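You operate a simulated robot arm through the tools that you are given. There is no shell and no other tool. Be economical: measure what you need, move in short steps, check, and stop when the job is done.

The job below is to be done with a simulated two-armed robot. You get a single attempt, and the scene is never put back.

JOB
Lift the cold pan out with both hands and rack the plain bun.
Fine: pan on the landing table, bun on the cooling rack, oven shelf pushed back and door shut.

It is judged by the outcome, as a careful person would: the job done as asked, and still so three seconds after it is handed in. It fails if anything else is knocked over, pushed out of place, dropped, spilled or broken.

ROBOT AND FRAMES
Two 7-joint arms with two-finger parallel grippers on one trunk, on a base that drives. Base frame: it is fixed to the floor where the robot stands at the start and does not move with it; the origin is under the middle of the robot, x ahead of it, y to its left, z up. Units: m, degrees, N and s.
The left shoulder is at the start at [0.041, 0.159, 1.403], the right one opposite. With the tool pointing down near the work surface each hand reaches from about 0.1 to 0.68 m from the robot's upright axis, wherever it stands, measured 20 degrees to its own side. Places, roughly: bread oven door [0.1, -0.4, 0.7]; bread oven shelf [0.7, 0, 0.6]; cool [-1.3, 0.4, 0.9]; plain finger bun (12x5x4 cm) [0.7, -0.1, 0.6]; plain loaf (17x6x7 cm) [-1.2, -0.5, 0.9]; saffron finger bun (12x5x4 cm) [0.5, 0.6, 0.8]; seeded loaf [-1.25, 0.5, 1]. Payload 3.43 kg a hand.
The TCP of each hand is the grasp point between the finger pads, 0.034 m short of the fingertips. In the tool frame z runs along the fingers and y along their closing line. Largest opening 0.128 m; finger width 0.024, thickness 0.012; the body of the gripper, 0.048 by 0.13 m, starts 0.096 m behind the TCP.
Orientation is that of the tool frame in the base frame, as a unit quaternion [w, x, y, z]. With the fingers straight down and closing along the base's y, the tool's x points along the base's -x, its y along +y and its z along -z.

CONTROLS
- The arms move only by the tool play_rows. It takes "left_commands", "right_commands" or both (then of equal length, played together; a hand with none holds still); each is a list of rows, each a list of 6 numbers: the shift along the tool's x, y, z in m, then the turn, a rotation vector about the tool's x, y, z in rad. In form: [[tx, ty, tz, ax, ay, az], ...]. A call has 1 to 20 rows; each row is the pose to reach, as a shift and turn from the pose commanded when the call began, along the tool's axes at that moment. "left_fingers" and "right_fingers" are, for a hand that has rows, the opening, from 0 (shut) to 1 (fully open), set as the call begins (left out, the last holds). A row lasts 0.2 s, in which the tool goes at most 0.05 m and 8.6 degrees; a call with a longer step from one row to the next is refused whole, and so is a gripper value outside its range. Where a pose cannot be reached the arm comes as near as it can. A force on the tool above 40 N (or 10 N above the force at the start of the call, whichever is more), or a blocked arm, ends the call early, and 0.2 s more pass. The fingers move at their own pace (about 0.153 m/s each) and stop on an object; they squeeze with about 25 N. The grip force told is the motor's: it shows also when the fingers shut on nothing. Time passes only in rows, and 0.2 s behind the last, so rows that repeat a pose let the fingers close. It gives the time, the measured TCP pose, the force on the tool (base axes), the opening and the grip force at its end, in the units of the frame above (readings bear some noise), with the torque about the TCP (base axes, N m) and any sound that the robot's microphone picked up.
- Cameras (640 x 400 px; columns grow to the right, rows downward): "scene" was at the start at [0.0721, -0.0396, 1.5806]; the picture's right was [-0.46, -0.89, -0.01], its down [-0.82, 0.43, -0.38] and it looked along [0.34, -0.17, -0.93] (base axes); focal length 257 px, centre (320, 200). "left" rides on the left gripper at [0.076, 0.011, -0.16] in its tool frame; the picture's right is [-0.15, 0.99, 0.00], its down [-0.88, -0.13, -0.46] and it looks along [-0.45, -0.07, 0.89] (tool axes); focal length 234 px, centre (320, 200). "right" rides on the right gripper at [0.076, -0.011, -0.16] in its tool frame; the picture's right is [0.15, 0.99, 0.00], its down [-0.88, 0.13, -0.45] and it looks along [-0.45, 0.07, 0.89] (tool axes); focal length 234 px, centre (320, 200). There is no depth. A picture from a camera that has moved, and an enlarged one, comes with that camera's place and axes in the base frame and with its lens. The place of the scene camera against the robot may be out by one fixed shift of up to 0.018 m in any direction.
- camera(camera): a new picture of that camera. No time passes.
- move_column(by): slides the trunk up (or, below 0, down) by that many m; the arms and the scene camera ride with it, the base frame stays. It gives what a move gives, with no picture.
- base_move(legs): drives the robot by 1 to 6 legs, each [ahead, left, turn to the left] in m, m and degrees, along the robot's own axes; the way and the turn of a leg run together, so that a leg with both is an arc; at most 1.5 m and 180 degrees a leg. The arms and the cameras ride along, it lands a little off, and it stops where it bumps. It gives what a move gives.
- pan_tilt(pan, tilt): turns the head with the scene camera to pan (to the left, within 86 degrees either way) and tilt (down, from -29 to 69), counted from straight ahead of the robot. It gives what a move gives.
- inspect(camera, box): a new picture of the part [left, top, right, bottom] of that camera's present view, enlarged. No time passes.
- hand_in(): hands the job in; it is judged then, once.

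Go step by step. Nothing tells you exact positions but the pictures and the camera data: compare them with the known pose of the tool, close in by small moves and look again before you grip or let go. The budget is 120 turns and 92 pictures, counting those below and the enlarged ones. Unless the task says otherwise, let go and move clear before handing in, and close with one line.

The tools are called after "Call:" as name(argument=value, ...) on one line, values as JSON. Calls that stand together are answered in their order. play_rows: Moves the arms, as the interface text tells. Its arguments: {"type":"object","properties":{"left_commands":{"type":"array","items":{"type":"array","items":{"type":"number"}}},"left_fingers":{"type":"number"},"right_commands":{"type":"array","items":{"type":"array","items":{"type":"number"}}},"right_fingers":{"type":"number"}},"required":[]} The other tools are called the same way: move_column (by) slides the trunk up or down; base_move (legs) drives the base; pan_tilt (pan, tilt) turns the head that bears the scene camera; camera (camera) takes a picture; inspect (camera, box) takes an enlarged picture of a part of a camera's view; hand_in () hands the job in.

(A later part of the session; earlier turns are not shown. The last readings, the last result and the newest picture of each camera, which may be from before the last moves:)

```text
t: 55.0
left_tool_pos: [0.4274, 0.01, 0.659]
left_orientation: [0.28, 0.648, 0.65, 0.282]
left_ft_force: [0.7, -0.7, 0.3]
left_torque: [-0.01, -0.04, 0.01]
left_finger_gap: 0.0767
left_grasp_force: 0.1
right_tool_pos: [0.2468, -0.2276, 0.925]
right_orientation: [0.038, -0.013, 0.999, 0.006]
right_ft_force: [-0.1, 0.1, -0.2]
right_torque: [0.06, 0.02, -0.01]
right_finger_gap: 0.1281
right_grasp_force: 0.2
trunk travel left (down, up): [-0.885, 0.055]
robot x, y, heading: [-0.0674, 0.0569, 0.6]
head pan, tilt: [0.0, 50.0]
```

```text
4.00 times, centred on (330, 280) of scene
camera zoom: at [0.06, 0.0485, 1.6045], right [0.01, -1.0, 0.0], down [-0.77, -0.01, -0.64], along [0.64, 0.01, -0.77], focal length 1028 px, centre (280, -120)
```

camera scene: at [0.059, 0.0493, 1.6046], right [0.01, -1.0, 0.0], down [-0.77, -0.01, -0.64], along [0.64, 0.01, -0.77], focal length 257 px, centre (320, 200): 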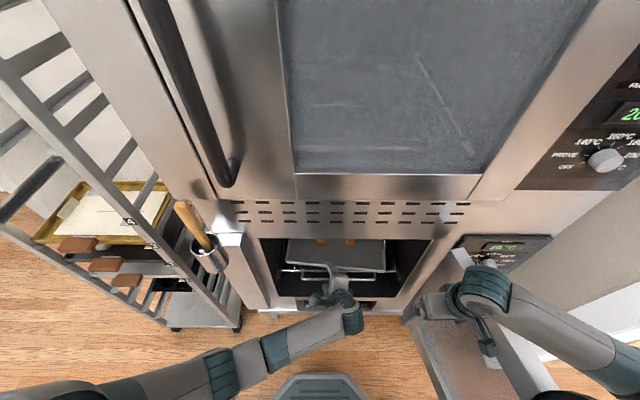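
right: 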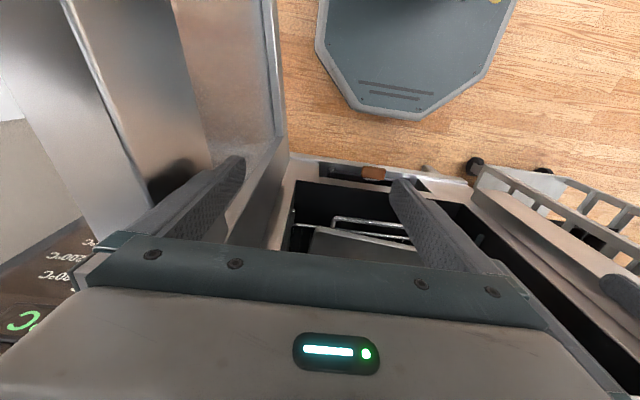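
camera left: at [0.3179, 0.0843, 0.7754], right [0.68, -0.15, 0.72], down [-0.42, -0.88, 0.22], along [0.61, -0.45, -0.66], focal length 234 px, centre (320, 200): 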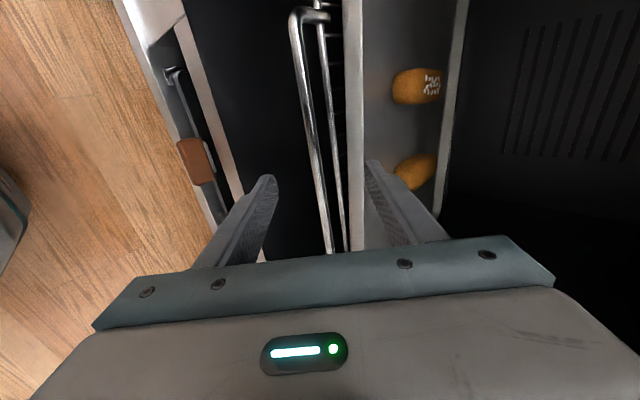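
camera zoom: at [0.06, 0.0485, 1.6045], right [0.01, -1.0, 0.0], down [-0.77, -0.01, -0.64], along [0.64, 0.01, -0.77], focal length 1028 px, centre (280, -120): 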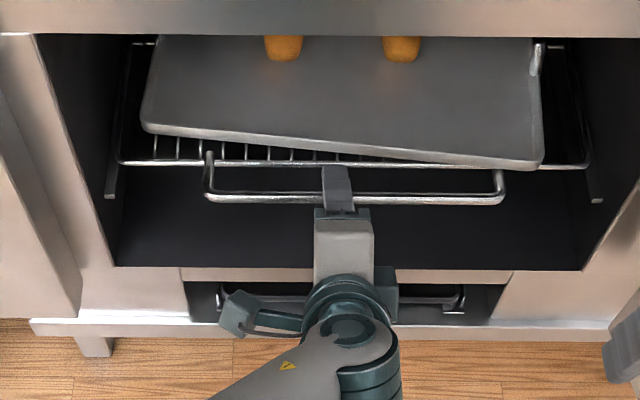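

The bar is between the fingers in line. I'll advance slowly with a smaller opening so the fingertips just straddle the bar without touching the shelf wire.

Call:
play_rows(left_commands=[[0, 0, 0.01, 0, 0, 0], [0, -0.001, 0.02, 0, 0, 0], [0, -0.002, 0.03, 0, 0, 0], [0, -0.003, 0.04, 0, 0, 0], [0, -0.003, 0.052, 0, 0, 0]], left_fingers=0.42)

Call:
camera(camera="left")

Call:
inspect(camera="scene", box=[250, 230, 410, 330])

```text
t: 56.4
left_tool_pos: [0.4514, 0.0329, 0.6075]
left_orientation: [0.266, 0.652, 0.649, 0.287]
left_ft_force: [-0.7, 0.3, -0.2]
left_torque: [-0.02, -0.02, -0.02]
left_finger_gap: 0.0536
left_grasp_force: 0.1
right_tool_pos: [0.2463, -0.2269, 0.9253]
right_orientation: [0.038, -0.013, 0.999, 0.005]
right_ft_force: [0.5, 0.3, -0.7]
right_torque: [0.01, 0.01, 0.01]
right_finger_gap: 0.1277
right_grasp_force: 0.0
trunk travel left (down, up): [-0.885, 0.055]
robot x, y, heading: [-0.0699, 0.0601, 1.0]
head pan, tilt: [0.0, 50.0]
stopped in row 5 (left hand): the arm was blocked; the commanded pose is now the measured one
```

```text
60 pictures are left
camera left: at [0.3443, 0.1043, 0.7281], right [0.69, -0.16, 0.71], down [-0.41, -0.89, 0.2], along [0.6, -0.43, -0.68], focal length 234 px, centre (320, 200)
```

left: 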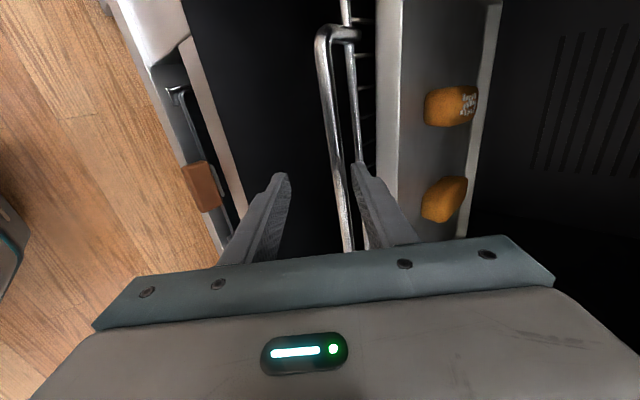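

```text
4.00 times, centred on (330, 280) of scene
camera zoom: at [0.06, 0.0497, 1.6045], right [0.01, -1.0, 0.0], down [-0.77, -0.01, -0.64], along [0.64, 0.01, -0.77], focal length 1028 px, centre (280, -120)
```

zoom: 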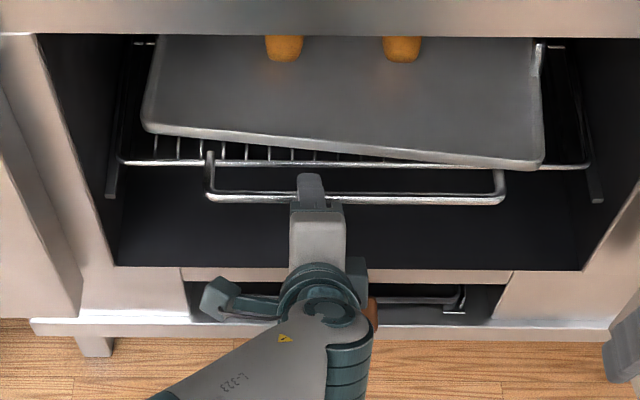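

The left arm is stretched to its limit. I'll lift the hand back clear, lower the trunk by 0.1 m, and try again.

Call:
play_rows(left_commands=[[0, 0, -0.04, 0, 0, 0], [0, 0.02, -0.075, 0, 0, 0], [0, 0.055, -0.095, 0, 0, 0]])

Call:
move_column(by=-0.1)

Call:
camera(camera="left")

Call:
pan_tilt(pan=-30, tilt=55)

Call:
camera(camera="scene")

```text
t: 57.2
left_tool_pos: [0.4228, 0.0278, 0.7151]
left_orientation: [0.266, 0.653, 0.649, 0.286]
left_ft_force: [0.4, -0.6, -0.7]
left_torque: [0.01, 0.03, 0.0]
left_finger_gap: 0.0538
left_grasp_force: 0.1
right_tool_pos: [0.246, -0.2269, 0.925]
right_orientation: [0.036, -0.013, 0.999, 0.005]
right_ft_force: [-1.2, 0.7, 0.1]
right_torque: [-0.01, 0.03, -0.01]
right_finger_gap: 0.128
right_grasp_force: 0.1
trunk travel left (down, up): [-0.885, 0.055]
robot x, y, heading: [-0.0746, 0.0573, 0.8]
head pan, tilt: [0.0, 50.0]
```

```text
t: 58.5
left_tool_pos: [0.4206, 0.0277, 0.6144]
left_orientation: [0.268, 0.653, 0.648, 0.286]
left_ft_force: [-0.6, 0.0, 0.7]
left_torque: [0.01, -0.01, -0.04]
left_finger_gap: 0.0539
left_grasp_force: 0.1
right_tool_pos: [0.2463, -0.2274, 0.8253]
right_orientation: [0.037, -0.013, 0.999, 0.004]
right_ft_force: [0.3, -0.8, 0.3]
right_torque: [-0.02, -0.02, 0.02]
right_finger_gap: 0.128
right_grasp_force: 0.1
trunk travel left (down, up): [-0.785, 0.155]
robot x, y, heading: [-0.0723, 0.0549, 0.6]
head pan, tilt: [0.0, 50.0]
```

```text
58 pictures are left
camera left: at [0.3142, 0.099, 0.7351], right [0.69, -0.16, 0.71], down [-0.41, -0.89, 0.2], along [0.6, -0.43, -0.68], focal length 234 px, centre (320, 200)
```

left: 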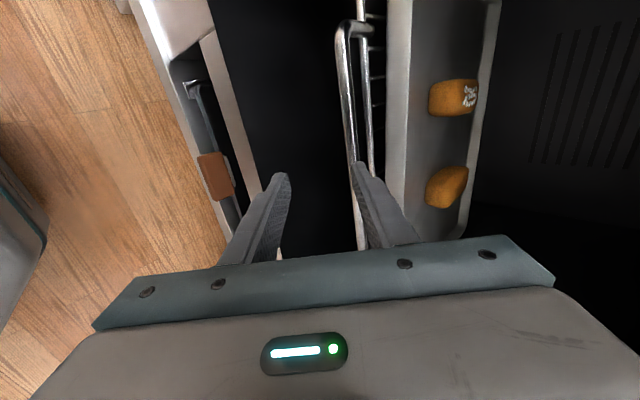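

```text
t: 59.5
left_tool_pos: [0.4205, 0.027, 0.6159]
left_orientation: [0.268, 0.652, 0.649, 0.286]
left_ft_force: [0.1, -0.6, 0.0]
left_torque: [-0.02, 0.04, -0.02]
left_finger_gap: 0.0539
left_grasp_force: 0.0
right_tool_pos: [0.2456, -0.227, 0.8252]
right_orientation: [0.038, -0.013, 0.999, 0.005]
right_ft_force: [-0.4, -0.3, -0.3]
right_torque: [0.0, -0.01, 0.01]
right_finger_gap: 0.1281
right_grasp_force: 0.0
trunk travel left (down, up): [-0.785, 0.155]
robot x, y, heading: [-0.0719, 0.0586, 0.7]
head pan, tilt: [-30.0, 55.0]
```

```text
57 pictures are left
camera scene: at [0.0459, 0.0135, 1.498], right [-0.49, -0.87, 0.0], down [-0.71, 0.4, -0.57], along [0.5, -0.28, -0.82], focal length 257 px, centre (320, 200)
```

scene: 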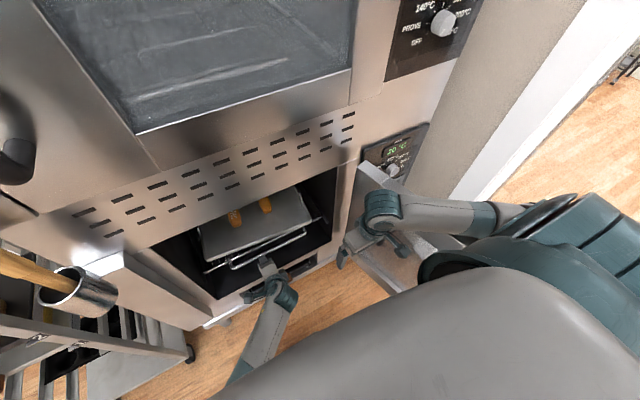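

Bar estimate is (0.470, 0.609). I'll back up slightly, shift up in line and close on it.

Call:
play_rows(left_commands=[[0, 0, -0.02, 0, 0, 0], [0, 0.015, -0.02, 0, 0, 0], [0, 0.029, -0.02, 0, 0, 0], [0, 0.029, 0, 0, 0, 0], [0, 0.029, 0.015, 0, 0, 0], [0, 0.029, 0.028, 0, 0, 0]])

Call:
camera(camera="left")

```text
t: 60.9
left_tool_pos: [0.4622, 0.0292, 0.6163]
left_orientation: [0.268, 0.652, 0.649, 0.286]
left_ft_force: [-0.3, -0.3, 0.0]
left_torque: [0.01, 0.02, -0.02]
left_finger_gap: 0.054
left_grasp_force: 0.1
right_tool_pos: [0.246, -0.2273, 0.8256]
right_orientation: [0.037, -0.013, 0.999, 0.006]
right_ft_force: [-0.1, -0.6, 0.6]
right_torque: [0.01, 0.01, -0.03]
right_finger_gap: 0.1282
right_grasp_force: 0.0
trunk travel left (down, up): [-0.785, 0.155]
robot x, y, heading: [-0.0705, 0.0544, 0.5]
head pan, tilt: [-30.0, 55.0]
```

```text
56 pictures are left
camera left: at [0.3554, 0.1001, 0.7362], right [0.69, -0.16, 0.71], down [-0.41, -0.89, 0.2], along [0.6, -0.43, -0.68], focal length 234 px, centre (320, 200)
```

left: 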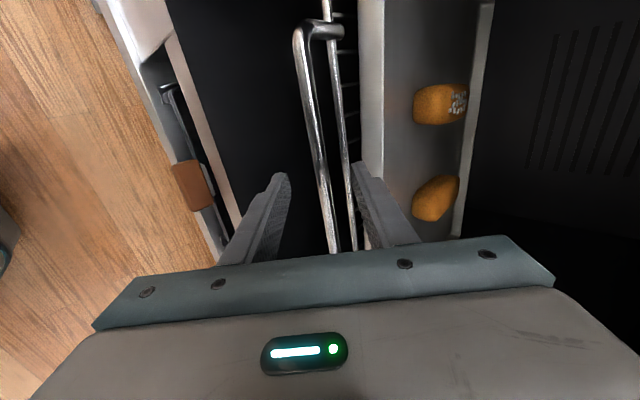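

The bar is between the fingers. Closing.

Call:
play_rows(left_commands=[[0, 0, 0, 0, 0, 0], [0, 0, 0, 0, 0, 0], [0, 0, 0, 0, 0, 0]], left_fingers=0)

Call:
camera(camera="left")

```text
t: 61.7
left_tool_pos: [0.4623, 0.0291, 0.6183]
left_orientation: [0.27, 0.651, 0.649, 0.287]
left_ft_force: [0.9, 2.0, 14.9]
left_torque: [-0.68, -0.26, 0.89]
left_finger_gap: 0.0118
left_grasp_force: 44.3
right_tool_pos: [0.2453, -0.2269, 0.8248]
right_orientation: [0.037, -0.013, 0.999, 0.005]
right_ft_force: [-0.1, -0.2, 0.3]
right_torque: [0.0, 0.03, 0.01]
right_finger_gap: 0.1278
right_grasp_force: 0.1
trunk travel left (down, up): [-0.785, 0.155]
robot x, y, heading: [-0.0716, 0.0563, 0.6]
head pan, tilt: [-30.0, 55.0]
```

```text
55 pictures are left
camera left: at [0.3551, 0.1002, 0.7377], right [0.68, -0.16, 0.71], down [-0.41, -0.89, 0.2], along [0.6, -0.43, -0.67], focal length 234 px, centre (320, 200)
```

left: 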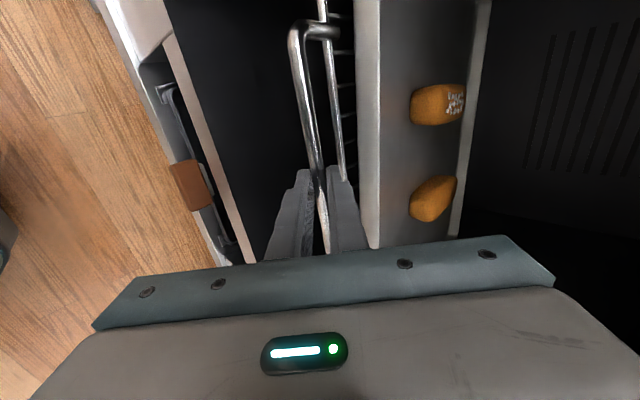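

Gripped. I'll pull the shelf by driving the base back in short steps.

Call:
base_move(legs=[[-0.1, 0, 0]])

Call:
camera(camera="scene")

```text
t: 62.9
left_tool_pos: [0.3644, 0.0286, 0.6201]
left_orientation: [0.269, 0.652, 0.648, 0.287]
left_ft_force: [0.8, 11.1, 23.7]
left_torque: [-0.67, -0.41, 0.78]
left_finger_gap: 0.0115
left_grasp_force: 45.0
right_tool_pos: [0.1459, -0.2282, 0.8265]
right_orientation: [0.038, -0.014, 0.999, 0.005]
right_ft_force: [-0.1, 0.0, 0.3]
right_torque: [-0.01, -0.03, 0.01]
right_finger_gap: 0.128
right_grasp_force: 0.0
trunk travel left (down, up): [-0.785, 0.155]
robot x, y, heading: [-0.1692, 0.0568, 0.5]
head pan, tilt: [-30.0, 55.0]
```

```text
54 pictures are left
camera scene: at [-0.0565, 0.0138, 1.4983], right [-0.49, -0.87, 0.0], down [-0.71, 0.4, -0.58], along [0.5, -0.28, -0.82], focal length 257 px, centre (320, 200)
```

scene: 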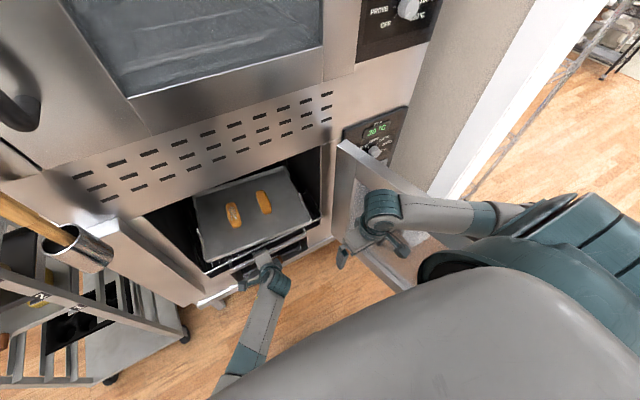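

Sliding well. I'll relax the hand's strain slightly and pull another 0.1 m.

Call:
play_rows(left_commands=[[0.003, 0.003, -0.003, 0, 0, 0], [0.003, 0.004, -0.004, 0, 0, 0]])

Call:
base_move(legs=[[-0.1, 0, 0]])

Call:
camera(camera="scene")

```text
t: 63.5
left_tool_pos: [0.3618, 0.0293, 0.6187]
left_orientation: [0.266, 0.654, 0.649, 0.283]
left_ft_force: [-0.8, -16.0, -24.1]
left_torque: [-1.19, 0.31, 0.31]
left_finger_gap: 0.0117
left_grasp_force: 45.2
right_tool_pos: [0.1462, -0.2294, 0.8245]
right_orientation: [0.037, -0.012, 0.999, 0.006]
right_ft_force: [-0.4, 0.1, 0.2]
right_torque: [0.01, 0.0, 0.0]
right_finger_gap: 0.128
right_grasp_force: 0.1
trunk travel left (down, up): [-0.785, 0.155]
robot x, y, heading: [-0.174, 0.0533, 0.6]
head pan, tilt: [-30.0, 55.0]
```

```text
t: 64.5
left_tool_pos: [0.2872, 0.0286, 0.6201]
left_orientation: [0.266, 0.653, 0.65, 0.282]
left_ft_force: [1.0, -6.7, -26.2]
left_torque: [-1.18, 0.35, 0.34]
left_finger_gap: 0.0119
left_grasp_force: 44.7
right_tool_pos: [0.0743, -0.2294, 0.8261]
right_orientation: [0.039, -0.011, 0.999, 0.006]
right_ft_force: [-0.7, -0.3, -0.2]
right_torque: [0.0, -0.06, 0.01]
right_finger_gap: 0.1279
right_grasp_force: 0.0
trunk travel left (down, up): [-0.785, 0.155]
robot x, y, heading: [-0.2405, 0.0565, 0.5]
head pan, tilt: [-30.0, 55.0]
stopped in leg 1: the force on the tool passed its limit at 42 N (the readings are from after the stop); the commanded pose is now the measured one
```

```text
53 pictures are left
camera scene: at [-0.1269, 0.0109, 1.4978], right [-0.49, -0.87, 0.0], down [-0.71, 0.4, -0.57], along [0.5, -0.28, -0.82], focal length 257 px, centre (320, 200)
```

scene: 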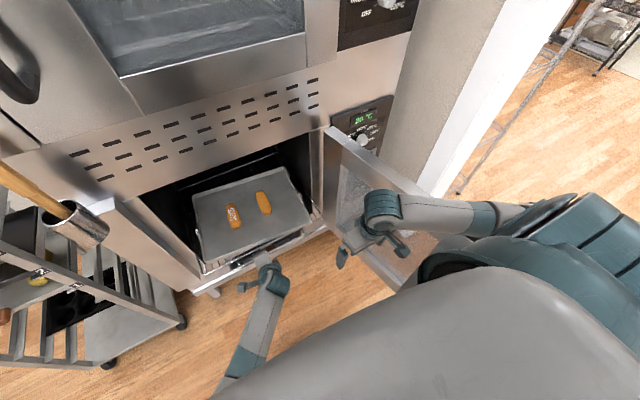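

The pull stopped on force (mostly vertical strain). I'll halve that and try a little more.

Call:
play_rows(left_commands=[[-0.0012, -0.0015, 0.0015, 0, 0, 0], [-0.0012, -0.0015, 0.0015, 0, 0, 0]])

Call:
base_move(legs=[[-0.05, 0, 0]])

Call:
camera(camera="left")

```text
t: 65.1
left_tool_pos: [0.2931, 0.0292, 0.6188]
left_orientation: [0.267, 0.652, 0.65, 0.284]
left_ft_force: [-1.6, 0.3, -19.5]
left_torque: [-1.11, 0.28, 0.34]
left_finger_gap: 0.0116
left_grasp_force: 45.0
right_tool_pos: [0.0772, -0.2287, 0.8235]
right_orientation: [0.037, -0.012, 0.999, 0.005]
right_ft_force: [0.3, 0.1, -0.6]
right_torque: [-0.02, 0.02, -0.01]
right_finger_gap: 0.1279
right_grasp_force: 0.0
trunk travel left (down, up): [-0.785, 0.155]
robot x, y, heading: [-0.2388, 0.0579, 0.6]
head pan, tilt: [-30.0, 55.0]
```

```text
t: 66.0
left_tool_pos: [0.2431, 0.0284, 0.6191]
left_orientation: [0.267, 0.652, 0.65, 0.284]
left_ft_force: [1.7, 6.7, -25.7]
left_torque: [-0.38, 0.31, 1.07]
left_finger_gap: 0.0118
left_grasp_force: 45.0
right_tool_pos: [0.0267, -0.2292, 0.8243]
right_orientation: [0.037, -0.013, 0.999, 0.005]
right_ft_force: [-0.7, 0.3, -0.6]
right_torque: [0.02, 0.02, 0.02]
right_finger_gap: 0.1282
right_grasp_force: 0.0
trunk travel left (down, up): [-0.785, 0.155]
robot x, y, heading: [-0.2926, 0.0519, 0.7]
head pan, tilt: [-30.0, 55.0]
```

```text
52 pictures are left
camera left: at [0.1374, 0.1002, 0.7387], right [0.69, -0.16, 0.71], down [-0.41, -0.89, 0.2], along [0.6, -0.43, -0.68], focal length 234 px, centre (320, 200)
```

left: 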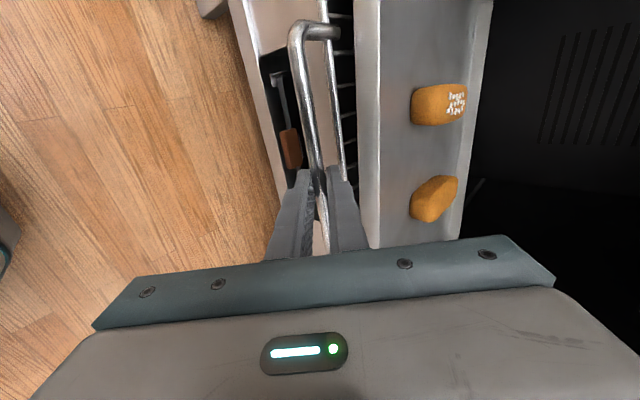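

Call:
play_rows(left_commands=[[0, -0.001, 0.001, 0, 0, 0], [0, -0.0022, 0.0022, 0, 0, 0], [0, -0.0022, 0.0022, 0, 0, 0]])

Call:
base_move(legs=[[-0.04, 0, 0]])

Call:
pan_tilt(pan=0, tilt=50)

Call:
inspect(camera="scene", box=[200, 150, 440, 300])

```text
t: 66.8
left_tool_pos: [0.2446, 0.0295, 0.6186]
left_orientation: [0.268, 0.651, 0.649, 0.287]
left_ft_force: [0.7, 4.5, 9.9]
left_torque: [-0.17, -0.19, 1.22]
left_finger_gap: 0.0116
left_grasp_force: 44.5
right_tool_pos: [0.0261, -0.2281, 0.8252]
right_orientation: [0.038, -0.012, 0.999, 0.004]
right_ft_force: [0.3, -0.2, 0.2]
right_torque: [0.02, 0.01, 0.0]
right_finger_gap: 0.1283
right_grasp_force: 0.0
trunk travel left (down, up): [-0.785, 0.155]
robot x, y, heading: [-0.2904, 0.0542, 0.4]
head pan, tilt: [-30.0, 55.0]
```

```text
t: 67.7
left_tool_pos: [0.2044, 0.0287, 0.6174]
left_orientation: [0.268, 0.651, 0.649, 0.287]
left_ft_force: [2.1, 9.8, 18.4]
left_torque: [-0.66, -0.4, 0.79]
left_finger_gap: 0.0116
left_grasp_force: 45.0
right_tool_pos: [-0.0142, -0.229, 0.8254]
right_orientation: [0.038, -0.013, 0.999, 0.005]
right_ft_force: [-0.6, 0.0, 0.4]
right_torque: [-0.03, -0.01, -0.01]
right_finger_gap: 0.128
right_grasp_force: 0.0
trunk travel left (down, up): [-0.785, 0.155]
robot x, y, heading: [-0.3301, 0.0558, 0.5]
head pan, tilt: [-30.0, 55.0]
```

```text
t: 68.7
left_tool_pos: [0.206, 0.0292, 0.6185]
left_orientation: [0.268, 0.651, 0.65, 0.287]
left_ft_force: [0.5, 4.7, 7.8]
left_torque: [-0.69, -0.12, 0.7]
left_finger_gap: 0.0117
left_grasp_force: 45.3
right_tool_pos: [-0.0128, -0.2284, 0.8251]
right_orientation: [0.038, -0.013, 0.999, 0.005]
right_ft_force: [-0.3, 0.4, -0.7]
right_torque: [-0.03, 0.01, 0.0]
right_finger_gap: 0.1279
right_grasp_force: 0.1
trunk travel left (down, up): [-0.785, 0.155]
robot x, y, heading: [-0.332, 0.0551, 0.5]
head pan, tilt: [0.0, 50.0]
```

```text
2.67 times, centred on (320, 225) of scene
camera zoom: at [-0.2003, 0.0477, 1.5046], right [0.01, -1.0, 0.0], down [-0.77, -0.01, -0.64], along [0.64, 0.0, -0.77], focal length 685 px, centre (320, 133)
```

zoom: 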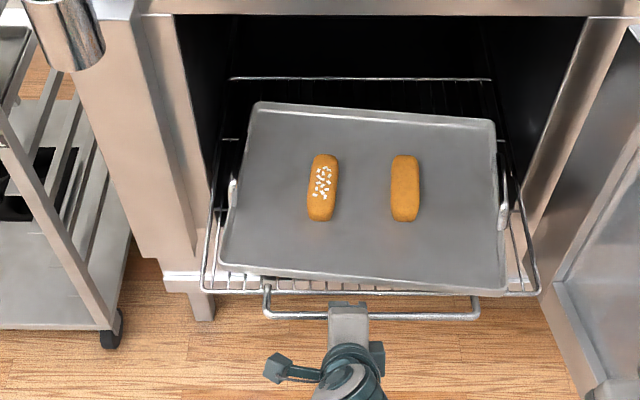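

The shelf is out 26 cm and carries its own weight (little vertical force on my hand). I'll release the handle and back the left hand off.

Call:
play_rows(left_commands=[[0, 0, 0, 0, 0, 0], [0, 0, -0.01, 0, 0, 0], [0, 0, -0.03, 0, 0, 0], [0, 0, -0.06, 0, 0, 0], [0, 0.02, -0.1, 0, 0, 0], [0, 0.05, -0.13, 0, 0, 0], [0, 0.09, -0.16, 0, 0, 0], [0, 0.12, -0.18, 0, 0, 0]], left_fingers=0.33)

Call:
inspect(camera="scene", box=[270, 190, 300, 240])

Call:
camera(camera="left")

```text
t: 70.5
left_tool_pos: [0.1596, 0.024, 0.8277]
left_orientation: [0.268, 0.652, 0.649, 0.286]
left_ft_force: [1.0, 0.4, 0.1]
left_torque: [0.02, 0.03, -0.01]
left_finger_gap: 0.0423
left_grasp_force: 0.2
right_tool_pos: [-0.0139, -0.2289, 0.8252]
right_orientation: [0.038, -0.012, 0.999, 0.006]
right_ft_force: [0.3, -0.1, 0.7]
right_torque: [0.02, -0.01, 0.0]
right_finger_gap: 0.128
right_grasp_force: 0.0
trunk travel left (down, up): [-0.785, 0.155]
robot x, y, heading: [-0.33, 0.0535, 0.6]
head pan, tilt: [0.0, 50.0]
```

```text
8.00 times, centred on (285, 215) of scene
camera zoom: at [-0.1992, 0.0468, 1.5044], right [0.01, -1.0, 0.0], down [-0.77, -0.01, -0.64], along [0.64, 0.01, -0.77], focal length 2055 px, centre (600, 80)
```

zoom: 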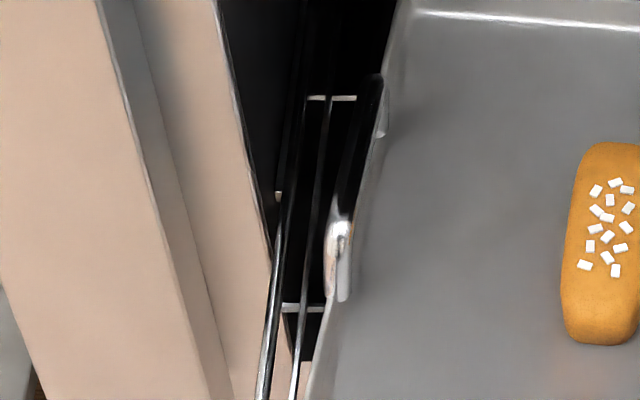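

```text
49 pictures are left
camera left: at [0.0511, 0.0951, 0.9477], right [0.69, -0.16, 0.71], down [-0.41, -0.89, 0.2], along [0.6, -0.43, -0.68], focal length 234 px, centre (320, 200)
```

left: 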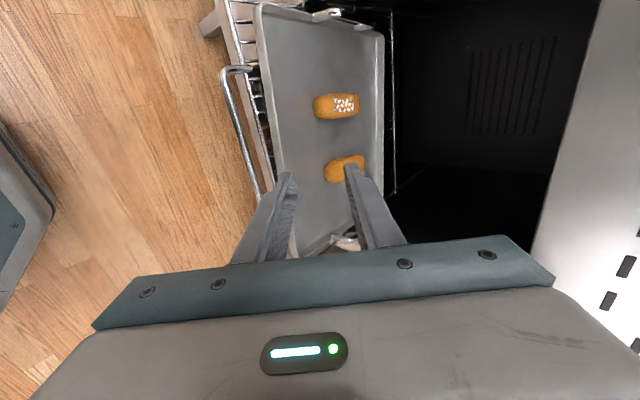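

The pan's lugs are rods along its sides, centred near x≈0.44 (left y≈0.17, right y≈−0.23). I'll turn both hands to point down and ~30° forward, closing across y, then move in.

Call:
play_rows(left_commands=[[0.01, 0, 0, 0, 0, -0.143], [0.02, 0, 0, 0, 0, -0.286], [0.03, 0, 0, 0, 0, -0.428], [0.04, 0, 0, 0, 0, -0.571], [0.05, 0, 0, 0, 0, -0.714], [0.06, 0, 0, 0, 0, -0.857], [0.07, 0, 0, 0, 0, -1.0], [0.08, 0, 0, 0, 0, -1.142], [0.09, 0, 0, 0, 0, -1.285], [0.1, 0, 0, 0, 0, -1.428], [0.1, 0, 0, 0, 0, -1.571]], right_commands=[[0, 0, 0, 0, 0, 0], [0, 0, 0, 0, 0, 0], [0, 0, 0, 0, 0, 0], [0, 0, 0, 0, 0, 0], [0, 0, 0, 0, 0, 0], [0, 0, 0, 0, 0, 0], [0, 0, 0, 0, -0.1, 0], [0, 0, 0, 0, -0.2, 0], [0, 0, 0, 0, -0.3, 0], [0, 0, 0, 0, -0.42, 0], [0, 0, 0, 0, -0.52, 0]], left_fingers=0.6, right_fingers=0.6)

Call:
camera(camera="scene")

```text
t: 72.2
left_tool_pos: [0.16, 0.1542, 0.8119]
left_orientation: [0.368, 0.275, 0.871, 0.173]
left_ft_force: [0.3, 0.0, -0.2]
left_torque: [0.02, 0.02, 0.0]
left_finger_gap: 0.0767
left_grasp_force: 0.0
right_tool_pos: [-0.0142, -0.2293, 0.8248]
right_orientation: [0.108, -0.012, 0.994, 0.006]
right_ft_force: [0.0, 0.0, 0.3]
right_torque: [0.03, -0.01, 0.01]
right_finger_gap: 0.0768
right_grasp_force: 0.0
trunk travel left (down, up): [-0.785, 0.155]
robot x, y, heading: [-0.3311, 0.0541, 0.2]
head pan, tilt: [0.0, 50.0]
stopped in row 8 (left hand): the arm was blocked; the commanded pose is now the measured one
```

```text
48 pictures are left
camera scene: at [-0.2006, 0.0474, 1.5045], right [0.01, -1.0, 0.0], down [-0.77, -0.01, -0.64], along [0.64, 0.01, -0.77], focal length 257 px, centre (320, 200)
```

scene: 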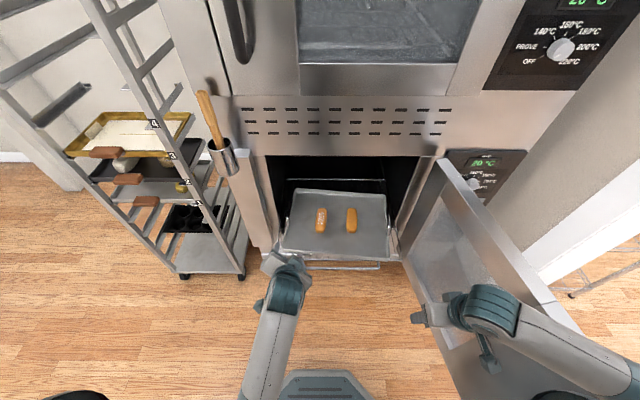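

The left wrist is near a limit in this pose. I'll raise the left hand and turn it to straight-down first.

Call:
play_rows(left_commands=[[-0.005, 0.013, -0.01, 0.045, 0.096, -0.072], [-0.009, 0.025, -0.019, 0.09, 0.192, -0.144], [-0.013, 0.038, -0.028, 0.136, 0.289, -0.216], [-0.018, 0.05, -0.038, 0.181, 0.385, -0.288], [-0.022, 0.063, -0.047, 0.226, 0.481, -0.36], [-0.026, 0.075, -0.056, 0.272, 0.577, -0.432], [-0.03, 0.088, -0.066, 0.317, 0.674, -0.504], [-0.035, 0.1, -0.075, 0.362, 0.77, -0.576]], right_commands=[[0, 0, 0, 0, -0.1, 0], [0, 0, 0, 0, -0.2, 0], [0, 0, 0, 0, -0.3, 0], [0, 0, 0, 0, -0.3, 0], [0, 0, 0, 0, -0.3, 0], [0, 0, 0, 0, -0.3, 0], [0, 0, 0, 0, -0.3, 0], [0, 0, 0, 0, -0.3, 0]])

Call:
camera(camera="scene")

```text
t: 73.0
left_tool_pos: [0.1506, 0.2424, 0.8328]
left_orientation: [0.217, 0.207, 0.936, 0.187]
left_ft_force: [-0.6, -0.1, -0.3]
left_torque: [-0.01, -0.02, -0.02]
left_finger_gap: 0.0769
left_grasp_force: 0.0
right_tool_pos: [-0.0114, -0.2293, 0.8202]
right_orientation: [0.247, -0.011, 0.969, 0.008]
right_ft_force: [0.1, 1.1, 1.0]
right_torque: [0.0, 0.01, -0.02]
right_finger_gap: 0.0767
right_grasp_force: 0.0
right hand out of reach, approached as far as the arm can: row 2, 3, 4
trunk travel left (down, up): [-0.785, 0.155]
robot x, y, heading: [-0.3308, 0.0592, 0.7]
head pan, tilt: [0.0, 50.0]
stopped in row 4 (left hand): the arm was blocked; the commanded pose is now the measured one
```

```text
47 pictures are left
camera scene: at [-0.1997, 0.0475, 1.5045], right [0.01, -1.0, 0.0], down [-0.77, -0.01, -0.64], along [0.64, 0.01, -0.77], focal length 257 px, centre (320, 200)
```

scene: 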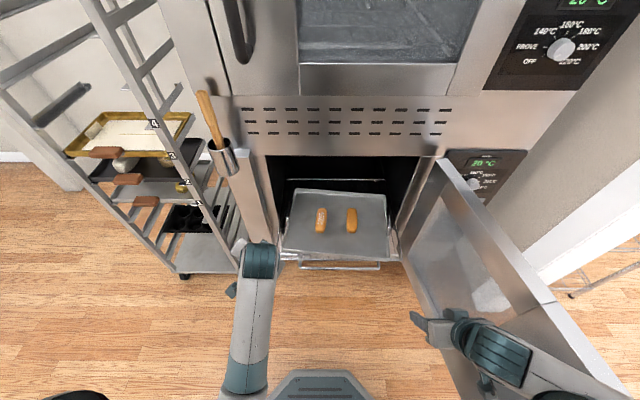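

Call:
play_rows(left_commands=[[-0.02, 0.018, -0.022, 0, 0, 0], [-0.04, 0.036, -0.045, 0, 0, 0], [-0.065, 0.058, -0.073, 0, 0, 0], [-0.09, 0.081, -0.102, 0, 0, 0]])

Call:
pan_tilt(pan=40, tilt=60)

Call:
camera(camera="scene")

```text
t: 74.2
left_tool_pos: [0.1937, 0.2856, 0.9697]
left_orientation: [0.193, 0.207, 0.93, 0.233]
left_ft_force: [0.6, 0.0, 0.2]
left_torque: [0.0, 0.01, -0.01]
left_finger_gap: 0.0769
left_grasp_force: 0.1
right_tool_pos: [-0.0128, -0.2291, 0.8213]
right_orientation: [0.247, -0.011, 0.969, 0.008]
right_ft_force: [0.6, 0.5, -0.8]
right_torque: [0.0, 0.03, -0.04]
right_finger_gap: 0.0771
right_grasp_force: 0.1
trunk travel left (down, up): [-0.785, 0.155]
robot x, y, heading: [-0.3306, 0.0531, 0.2]
head pan, tilt: [0.0, 50.0]
stopped in row 4 (left hand): the arm was blocked; the commanded pose is now the measured one
```

```text
t: 75.3
left_tool_pos: [0.194, 0.2859, 0.9707]
left_orientation: [0.194, 0.208, 0.93, 0.232]
left_ft_force: [-0.4, 0.0, 0.3]
left_torque: [0.0, 0.01, -0.01]
left_finger_gap: 0.0767
left_grasp_force: 0.0
right_tool_pos: [-0.0105, -0.2308, 0.821]
right_orientation: [0.247, -0.011, 0.969, 0.007]
right_ft_force: [-0.3, 0.3, -0.1]
right_torque: [0.0, 0.03, 0.0]
right_finger_gap: 0.0771
right_grasp_force: 0.0
trunk travel left (down, up): [-0.785, 0.155]
robot x, y, heading: [-0.3287, 0.0571, 0.4]
head pan, tilt: [40.0, 60.0]
```

```text
46 pictures are left
camera scene: at [-0.2259, 0.0899, 1.4919], right [0.65, -0.76, 0.0], down [-0.66, -0.56, -0.5], along [0.38, 0.32, -0.87], focal length 257 px, centre (320, 200)
```

scene: 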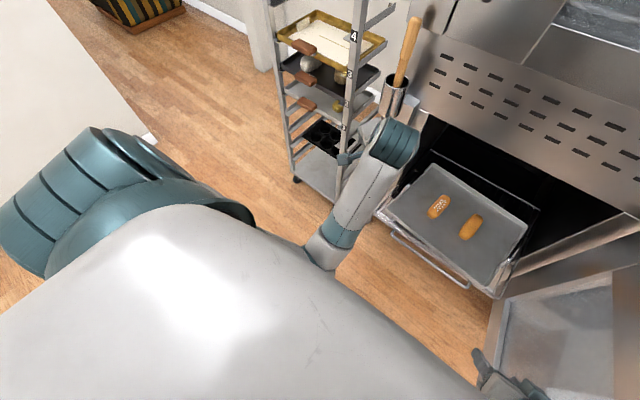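

The left elbow has folded in against the body. I'll back the base slightly, stretch the left hand forward to free the elbow, then rotate it to straight-down.

Call:
base_move(legs=[[-0.12, 0, 0]])

Call:
play_rows(left_commands=[[-0.036, 0.017, 0.01, 0, 0, 0], [-0.072, 0.034, 0.02, 0, 0, 0], [-0.108, 0.051, 0.03, 0, 0, 0], [-0.144, 0.068, 0.04, 0, 0, 0], [-0.18, 0.085, 0.05, 0, 0, 0], [-0.18, 0.085, 0.05, 0.068, 0.057, -0.061], [-0.18, 0.085, 0.05, 0.136, 0.113, -0.122], [-0.18, 0.085, 0.05, 0.204, 0.17, -0.183], [-0.18, 0.085, 0.05, 0.271, 0.227, -0.243], [-0.18, 0.085, 0.05, 0.339, 0.284, -0.304], [-0.18, 0.085, 0.05, 0.407, 0.34, -0.365], [-0.18, 0.085, 0.05, 0.475, 0.397, -0.426]])

Call:
camera(camera="scene")

```text
t: 76.5
left_tool_pos: [0.0757, 0.2848, 0.9704]
left_orientation: [0.193, 0.207, 0.931, 0.232]
left_ft_force: [-0.2, 0.2, 0.3]
left_torque: [-0.03, -0.01, 0.0]
left_finger_gap: 0.0769
left_grasp_force: 0.0
right_tool_pos: [-0.1295, -0.2307, 0.82]
right_orientation: [0.247, -0.011, 0.969, 0.008]
right_ft_force: [-0.2, 0.4, 0.1]
right_torque: [-0.01, -0.02, 0.0]
right_finger_gap: 0.0766
right_grasp_force: 0.0
trunk travel left (down, up): [-0.785, 0.155]
robot x, y, heading: [-0.4456, 0.0535, 0.7]
head pan, tilt: [40.0, 60.0]
```

```text
t: 79.1
left_tool_pos: [0.2758, 0.2853, 1.0191]
left_orientation: [-0.001, -0.001, 1.0, 0.0]
left_ft_force: [-0.3, -0.4, -1.1]
left_torque: [-0.01, 0.01, -0.02]
left_finger_gap: 0.0769
left_grasp_force: 0.0
right_tool_pos: [-0.1292, -0.2307, 0.8193]
right_orientation: [0.247, -0.011, 0.969, 0.007]
right_ft_force: [0.1, -0.2, -0.1]
right_torque: [0.0, -0.01, -0.04]
right_finger_gap: 0.0768
right_grasp_force: 0.1
trunk travel left (down, up): [-0.785, 0.155]
robot x, y, heading: [-0.4509, 0.0518, 0.5]
head pan, tilt: [40.0, 60.0]
```

```text
45 pictures are left
camera scene: at [-0.3436, 0.0888, 1.4918], right [0.65, -0.76, 0.0], down [-0.66, -0.56, -0.5], along [0.38, 0.33, -0.87], focal length 257 px, centre (320, 200)
```

scene: 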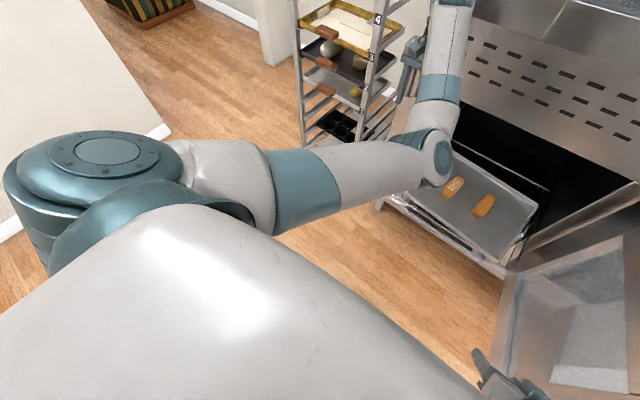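

The left hand is straight down again but the elbow is inward. I'll twist the hand further the other way to see if the elbow swings out.

Call:
play_rows(left_commands=[[0, 0, 0, 0, 0, -0.14], [0, 0, 0, 0, 0, -0.28], [0, 0, 0, 0, 0, -0.42], [0, 0, 0, 0, 0, -0.56], [0, 0, 0, 0, 0, -0.7], [0, 0, 0, 0, 0, -0.84], [0, 0, 0, 0, 0, -0.98], [0, 0, 0, 0, 0, -1.12], [0, 0, 0, 0, 0, -1.26], [0, 0, 0, 0, 0, -1.4]])

Call:
camera(camera="scene")

```text
t: 81.3
left_tool_pos: [0.2755, 0.2852, 1.0198]
left_orientation: [-0.001, -0.646, 0.763, 0.001]
left_ft_force: [-0.7, -0.3, -0.6]
left_torque: [0.02, -0.01, 0.03]
left_finger_gap: 0.0769
left_grasp_force: 0.0
right_tool_pos: [-0.1293, -0.2314, 0.8195]
right_orientation: [0.247, -0.012, 0.969, 0.008]
right_ft_force: [0.4, 0.1, -0.1]
right_torque: [-0.04, -0.02, 0.02]
right_finger_gap: 0.077
right_grasp_force: 0.1
trunk travel left (down, up): [-0.785, 0.155]
robot x, y, heading: [-0.4505, 0.0564, 0.5]
head pan, tilt: [40.0, 60.0]
```

```text
44 pictures are left
camera scene: at [-0.3439, 0.0889, 1.4919], right [0.65, -0.76, 0.0], down [-0.66, -0.56, -0.5], along [0.38, 0.33, -0.87], focal length 257 px, centre (320, 200)
```

scene: 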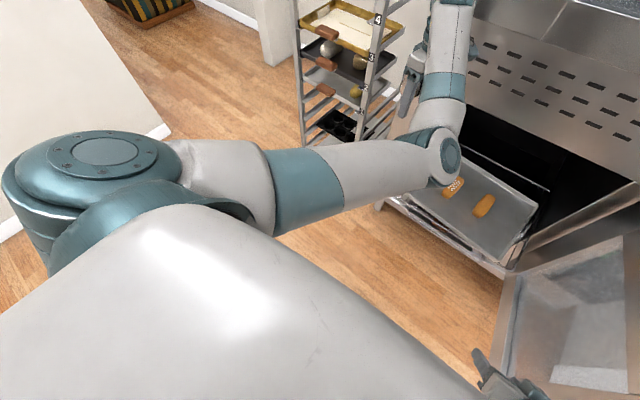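

The elbow stays inward, which is workable. I'll untwist, then bring the left hand back and down to a pre-approach pose tilted forward.

Call:
play_rows(left_commands=[[0, 0, 0, 0, 0, 0.14], [0, 0, 0, 0, 0, 0.28], [0, 0, 0, 0, 0, 0.42], [0, 0, 0, 0, 0, 0.56], [0, 0, 0, 0, 0, 0.7], [0, 0, 0, 0, 0, 0.84], [0, 0, 0, 0, 0, 0.98], [0, 0, 0, 0, 0, 1.12], [0, 0, 0, 0, 0, 1.26], [0, 0, 0, 0, 0, 1.4]])

Call:
play_rows(left_commands=[[0.02, -0.015, 0.03, 0, -0.1, 0], [0.04, -0.03, 0.06, 0, -0.2, 0], [0.06, -0.045, 0.09, 0, -0.3, 0], [0.09, -0.06, 0.12, 0, -0.4, 0], [0.12, -0.08, 0.15, 0, -0.45, 0], [0.15, -0.095, 0.18, 0, -0.48, 0], [0.18, -0.11, 0.2, 0, -0.48, 0]])

Call:
camera(camera="scene")

```text
t: 83.5
left_tool_pos: [0.2739, 0.2852, 1.0201]
left_orientation: [0.0, 0.0, 1.0, 0.001]
left_ft_force: [-1.0, -0.1, -0.3]
left_torque: [-0.02, 0.0, 0.04]
left_finger_gap: 0.0767
left_grasp_force: 0.1
right_tool_pos: [-0.1295, -0.2306, 0.8197]
right_orientation: [0.247, -0.011, 0.969, 0.008]
right_ft_force: [0.3, -0.2, -0.9]
right_torque: [0.0, 0.01, 0.02]
right_finger_gap: 0.0768
right_grasp_force: 0.1
trunk travel left (down, up): [-0.785, 0.155]
robot x, y, heading: [-0.4495, 0.0544, 0.6]
head pan, tilt: [40.0, 60.0]
```

```text
t: 84.5
left_tool_pos: [0.2053, 0.3321, 0.9272]
left_orientation: [0.212, -0.029, 0.974, 0.077]
left_ft_force: [-0.8, 0.3, -0.3]
left_torque: [-0.01, 0.03, -0.03]
left_finger_gap: 0.0767
left_grasp_force: 0.0
right_tool_pos: [-0.1306, -0.2298, 0.8218]
right_orientation: [0.248, -0.011, 0.969, 0.007]
right_ft_force: [0.2, 0.4, -0.2]
right_torque: [0.01, 0.02, -0.02]
right_finger_gap: 0.0769
right_grasp_force: 0.1
trunk travel left (down, up): [-0.785, 0.155]
robot x, y, heading: [-0.4463, 0.0545, 0.6]
head pan, tilt: [40.0, 60.0]
stopped in row 5 (left hand): the arm was blocked; the commanded pose is now the measured one
```

```text
43 pictures are left
camera scene: at [-0.3455, 0.0902, 1.4921], right [0.65, -0.76, 0.0], down [-0.66, -0.56, -0.5], along [0.38, 0.32, -0.87], focal length 257 px, centre (320, 200)
```

scene: 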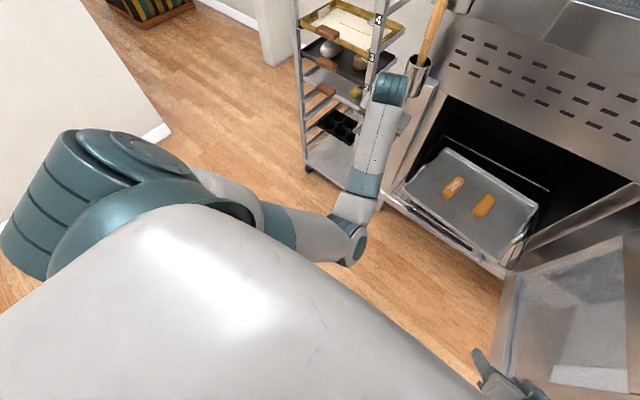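

The elbow is folded low and limits the left arm. I'll turn the robot toward open floor so I can stretch the arm out and swing the elbow back outward safely.

Call:
base_move(legs=[[0, 0, 90]])

Call:
pan_tilt(pan=30, tilt=55)

Call:
play_rows(left_commands=[[0, 0, -0.02, 0, -0.14, 0], [0, 0, -0.04, 0, -0.28, 0], [0, 0, -0.06, 0, -0.42, 0], [0, 0, -0.08, 0, -0.56, 0], [0, 0, -0.1, 0, -0.7, 0], [0, 0, -0.1, 0, -0.84, 0], [0, 0, -0.1, 0, -0.98, 0]])

Call:
camera(camera="scene")

```text
t: 88.8
left_tool_pos: [-0.7331, 0.7053, 0.9265]
left_orientation: [-0.094, 0.712, -0.665, -0.204]
left_ft_force: [0.5, 0.1, 0.1]
left_torque: [0.01, -0.02, 0.01]
left_finger_gap: 0.0769
left_grasp_force: 0.0
right_tool_pos: [-0.1669, 0.3756, 0.8202]
right_orientation: [-0.169, 0.696, -0.674, -0.181]
right_ft_force: [0.3, 0.2, -0.1]
right_torque: [-0.01, -0.02, -0.01]
right_finger_gap: 0.0767
right_grasp_force: 0.0
trunk travel left (down, up): [-0.785, 0.155]
robot x, y, heading: [-0.4485, 0.0551, 91.3]
head pan, tilt: [40.0, 60.0]
```

```text
t: 89.5
left_tool_pos: [-0.7328, 0.7063, 0.9257]
left_orientation: [-0.094, 0.712, -0.665, -0.205]
left_ft_force: [-0.2, -0.5, 0.2]
left_torque: [-0.01, -0.04, 0.0]
left_finger_gap: 0.0771
left_grasp_force: 0.0
right_tool_pos: [-0.1665, 0.3771, 0.82]
right_orientation: [-0.169, 0.696, -0.674, -0.181]
right_ft_force: [0.6, 0.2, -0.4]
right_torque: [-0.02, 0.04, 0.01]
right_finger_gap: 0.0769
right_grasp_force: 0.0
trunk travel left (down, up): [-0.785, 0.155]
robot x, y, heading: [-0.4454, 0.0556, 91.2]
head pan, tilt: [30.0, 55.0]
```

```text
t: 90.5
left_tool_pos: [-0.7404, 0.7135, 1.0835]
left_orientation: [-0.302, 0.608, -0.582, -0.448]
left_ft_force: [-0.2, -1.1, 0.3]
left_torque: [0.0, -0.01, -0.02]
left_finger_gap: 0.0766
left_grasp_force: 0.0
right_tool_pos: [-0.1669, 0.3764, 0.8225]
right_orientation: [-0.169, 0.696, -0.675, -0.18]
right_ft_force: [-0.6, -0.1, -0.4]
right_torque: [-0.03, 0.02, -0.01]
right_finger_gap: 0.0768
right_grasp_force: 0.0
trunk travel left (down, up): [-0.785, 0.155]
robot x, y, heading: [-0.4512, 0.052, 91.2]
head pan, tilt: [30.0, 55.0]
stopped in row 5 (left hand): the arm was blocked; the commanded pose is now the measured one
```

```text
42 pictures are left
camera scene: at [-0.4834, 0.1562, 1.498], right [0.86, 0.52, 0.0], down [0.42, -0.7, -0.57], along [-0.3, 0.49, -0.82], focal length 257 px, centre (320, 200)
```

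scene: 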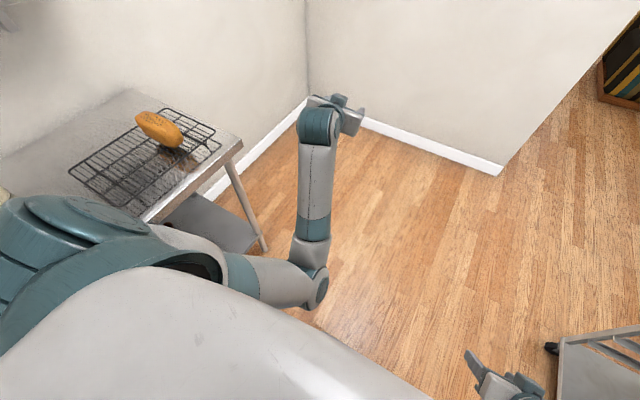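

Call:
play_rows(left_commands=[[-0.02, 0, 0.03, 0, 0, 0], [-0.04, 0, 0.06, 0, 0, 0], [-0.06, 0.01, 0.09, 0, 0, 0], [-0.08, 0.01, 0.12, 0, 0, 0], [-0.09, 0.015, 0.15, 0, 0, 0], [-0.09, 0.015, 0.17, 0, 0, 0.14], [-0.09, 0.015, 0.17, 0, 0, 0.28], [-0.09, 0.015, 0.17, 0, 0, 0.42], [-0.09, 0.015, 0.17, 0, 0, 0.56], [-0.09, 0.015, 0.17, 0, 0, 0.7], [-0.09, 0.015, 0.17, 0, 0, 0.84], [-0.09, 0.015, 0.17, 0, 0, 0.98], [-0.09, 0.015, 0.17, 0, 0, 1.12], [-0.09, 0.015, 0.17, 0, 0, 1.26], [-0.09, 0.015, 0.17, 0, 0, 1.4]])

Call:
camera(camera="scene")

```text
t: 93.7
left_tool_pos: [-0.779, 0.9024, 1.0959]
left_orientation: [-0.057, -0.089, 0.837, 0.537]
left_ft_force: [0.3, 0.4, 0.4]
left_torque: [-0.03, 0.02, 0.0]
left_finger_gap: 0.0769
left_grasp_force: 0.1
right_tool_pos: [-0.1669, 0.3768, 0.8192]
right_orientation: [-0.169, 0.696, -0.674, -0.18]
right_ft_force: [0.3, 0.7, 1.3]
right_torque: [-0.01, -0.05, 0.01]
right_finger_gap: 0.0768
right_grasp_force: 0.0
trunk travel left (down, up): [-0.785, 0.155]
robot x, y, heading: [-0.4473, 0.0547, 91.3]
head pan, tilt: [30.0, 55.0]
```

```text
41 pictures are left
camera scene: at [-0.4831, 0.1571, 1.4979], right [0.86, 0.52, 0.0], down [0.42, -0.7, -0.57], along [-0.3, 0.49, -0.82], focal length 257 px, centre (320, 200)
```

scene: 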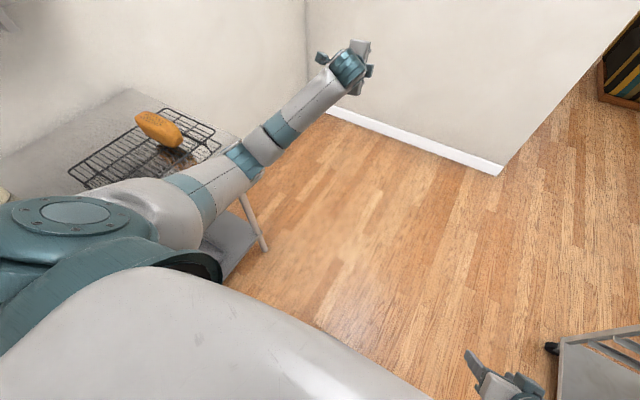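

The elbow has swung outward. Now I retract the hand toward the chest to let it bend that way.

Call:
play_rows(left_commands=[[-0.01, -0.017, -0.037, 0, 0, 0], [-0.021, -0.034, -0.074, 0, 0, 0], [-0.031, -0.05, -0.111, 0, 0, 0], [-0.042, -0.067, -0.148, 0, 0, 0], [-0.052, -0.084, -0.185, 0, 0, 0], [-0.063, -0.101, -0.222, 0, 0, 0], [-0.073, -0.118, -0.259, 0, 0, 0], [-0.084, -0.135, -0.296, 0, 0, 0]])

Call:
camera(camera="scene")

```text
t: 95.5
left_tool_pos: [-0.6263, 0.6021, 1.0974]
left_orientation: [-0.058, -0.089, 0.837, 0.537]
left_ft_force: [-0.6, -0.4, 0.7]
left_torque: [0.0, 0.01, 0.04]
left_finger_gap: 0.0767
left_grasp_force: 0.2
right_tool_pos: [-0.1667, 0.3756, 0.8194]
right_orientation: [-0.169, 0.696, -0.674, -0.181]
right_ft_force: [0.3, -0.4, -0.1]
right_torque: [0.0, 0.04, 0.03]
right_finger_gap: 0.0768
right_grasp_force: 0.1
trunk travel left (down, up): [-0.785, 0.155]
robot x, y, heading: [-0.4494, 0.0525, 91.0]
head pan, tilt: [30.0, 55.0]
```

```text
40 pictures are left
camera scene: at [-0.4815, 0.1563, 1.4981], right [0.86, 0.52, 0.0], down [0.42, -0.7, -0.57], along [-0.3, 0.49, -0.82], focal length 257 px, centre (320, 200)
```

scene: 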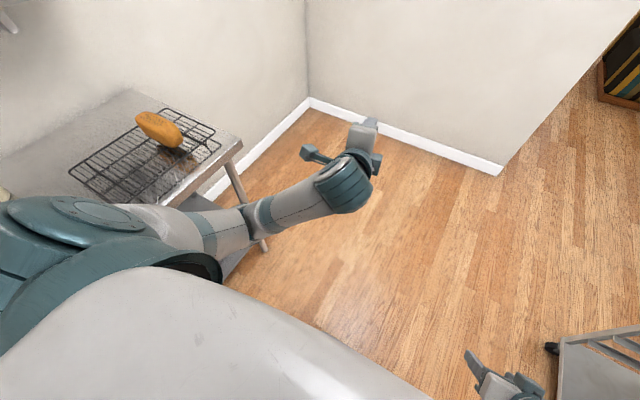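

The elbow is outward again. Now I rotate the left hand to match the right's forward-tilted, down-pointing attitude.

Call:
play_rows(left_commands=[[0, 0, 0, 0.054, 0.036, -0.126], [0, 0, 0, 0.107, 0.071, -0.251], [0, 0, 0, 0.161, 0.107, -0.377], [0, 0, 0, 0.214, 0.143, -0.503], [0, 0, 0, 0.268, 0.178, -0.629], [0, 0, 0, 0.321, 0.214, -0.754], [0, 0, 0, 0.375, 0.249, -0.88], [0, 0, 0, 0.428, 0.285, -1.006], [0, 0, 0, 0.482, 0.321, -1.132], [0, 0, 0, 0.535, 0.356, -1.257], [0, 0, 0, 0.589, 0.392, -1.383]])

Call:
camera(camera="scene")

```text
t: 97.0
left_tool_pos: [-0.7012, 0.6045, 1.0887]
left_orientation: [-0.011, -0.456, 0.792, 0.407]
left_ft_force: [0.2, -0.3, -1.2]
left_torque: [-0.01, 0.0, 0.03]
left_finger_gap: 0.0768
left_grasp_force: 0.1
left hand out of reach, approached as far as the arm can: row 7
right_tool_pos: [-0.1669, 0.3767, 0.8203]
right_orientation: [-0.168, 0.697, -0.674, -0.181]
right_ft_force: [1.0, -0.5, -0.1]
right_torque: [0.02, -0.02, 0.02]
right_finger_gap: 0.0766
right_grasp_force: 0.1
trunk travel left (down, up): [-0.785, 0.155]
robot x, y, heading: [-0.4488, 0.0526, 91.0]
head pan, tilt: [30.0, 55.0]
stopped in row 7 (left hand): the arm was blocked; the commanded pose is now the measured one
```

```text
39 pictures are left
camera scene: at [-0.4826, 0.1575, 1.4979], right [0.86, 0.52, 0.0], down [0.42, -0.7, -0.57], along [-0.3, 0.49, -0.82], focal length 257 px, centre (320, 200)
```

scene: 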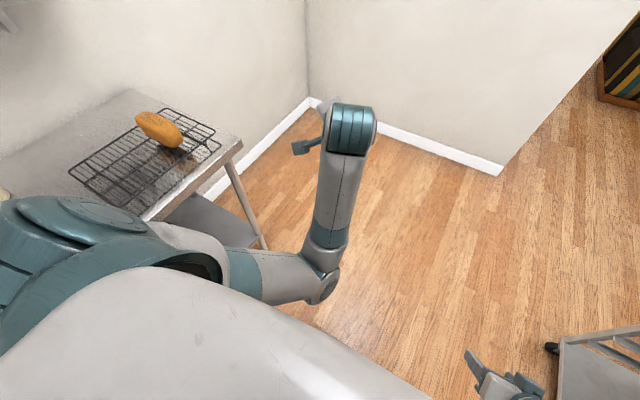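

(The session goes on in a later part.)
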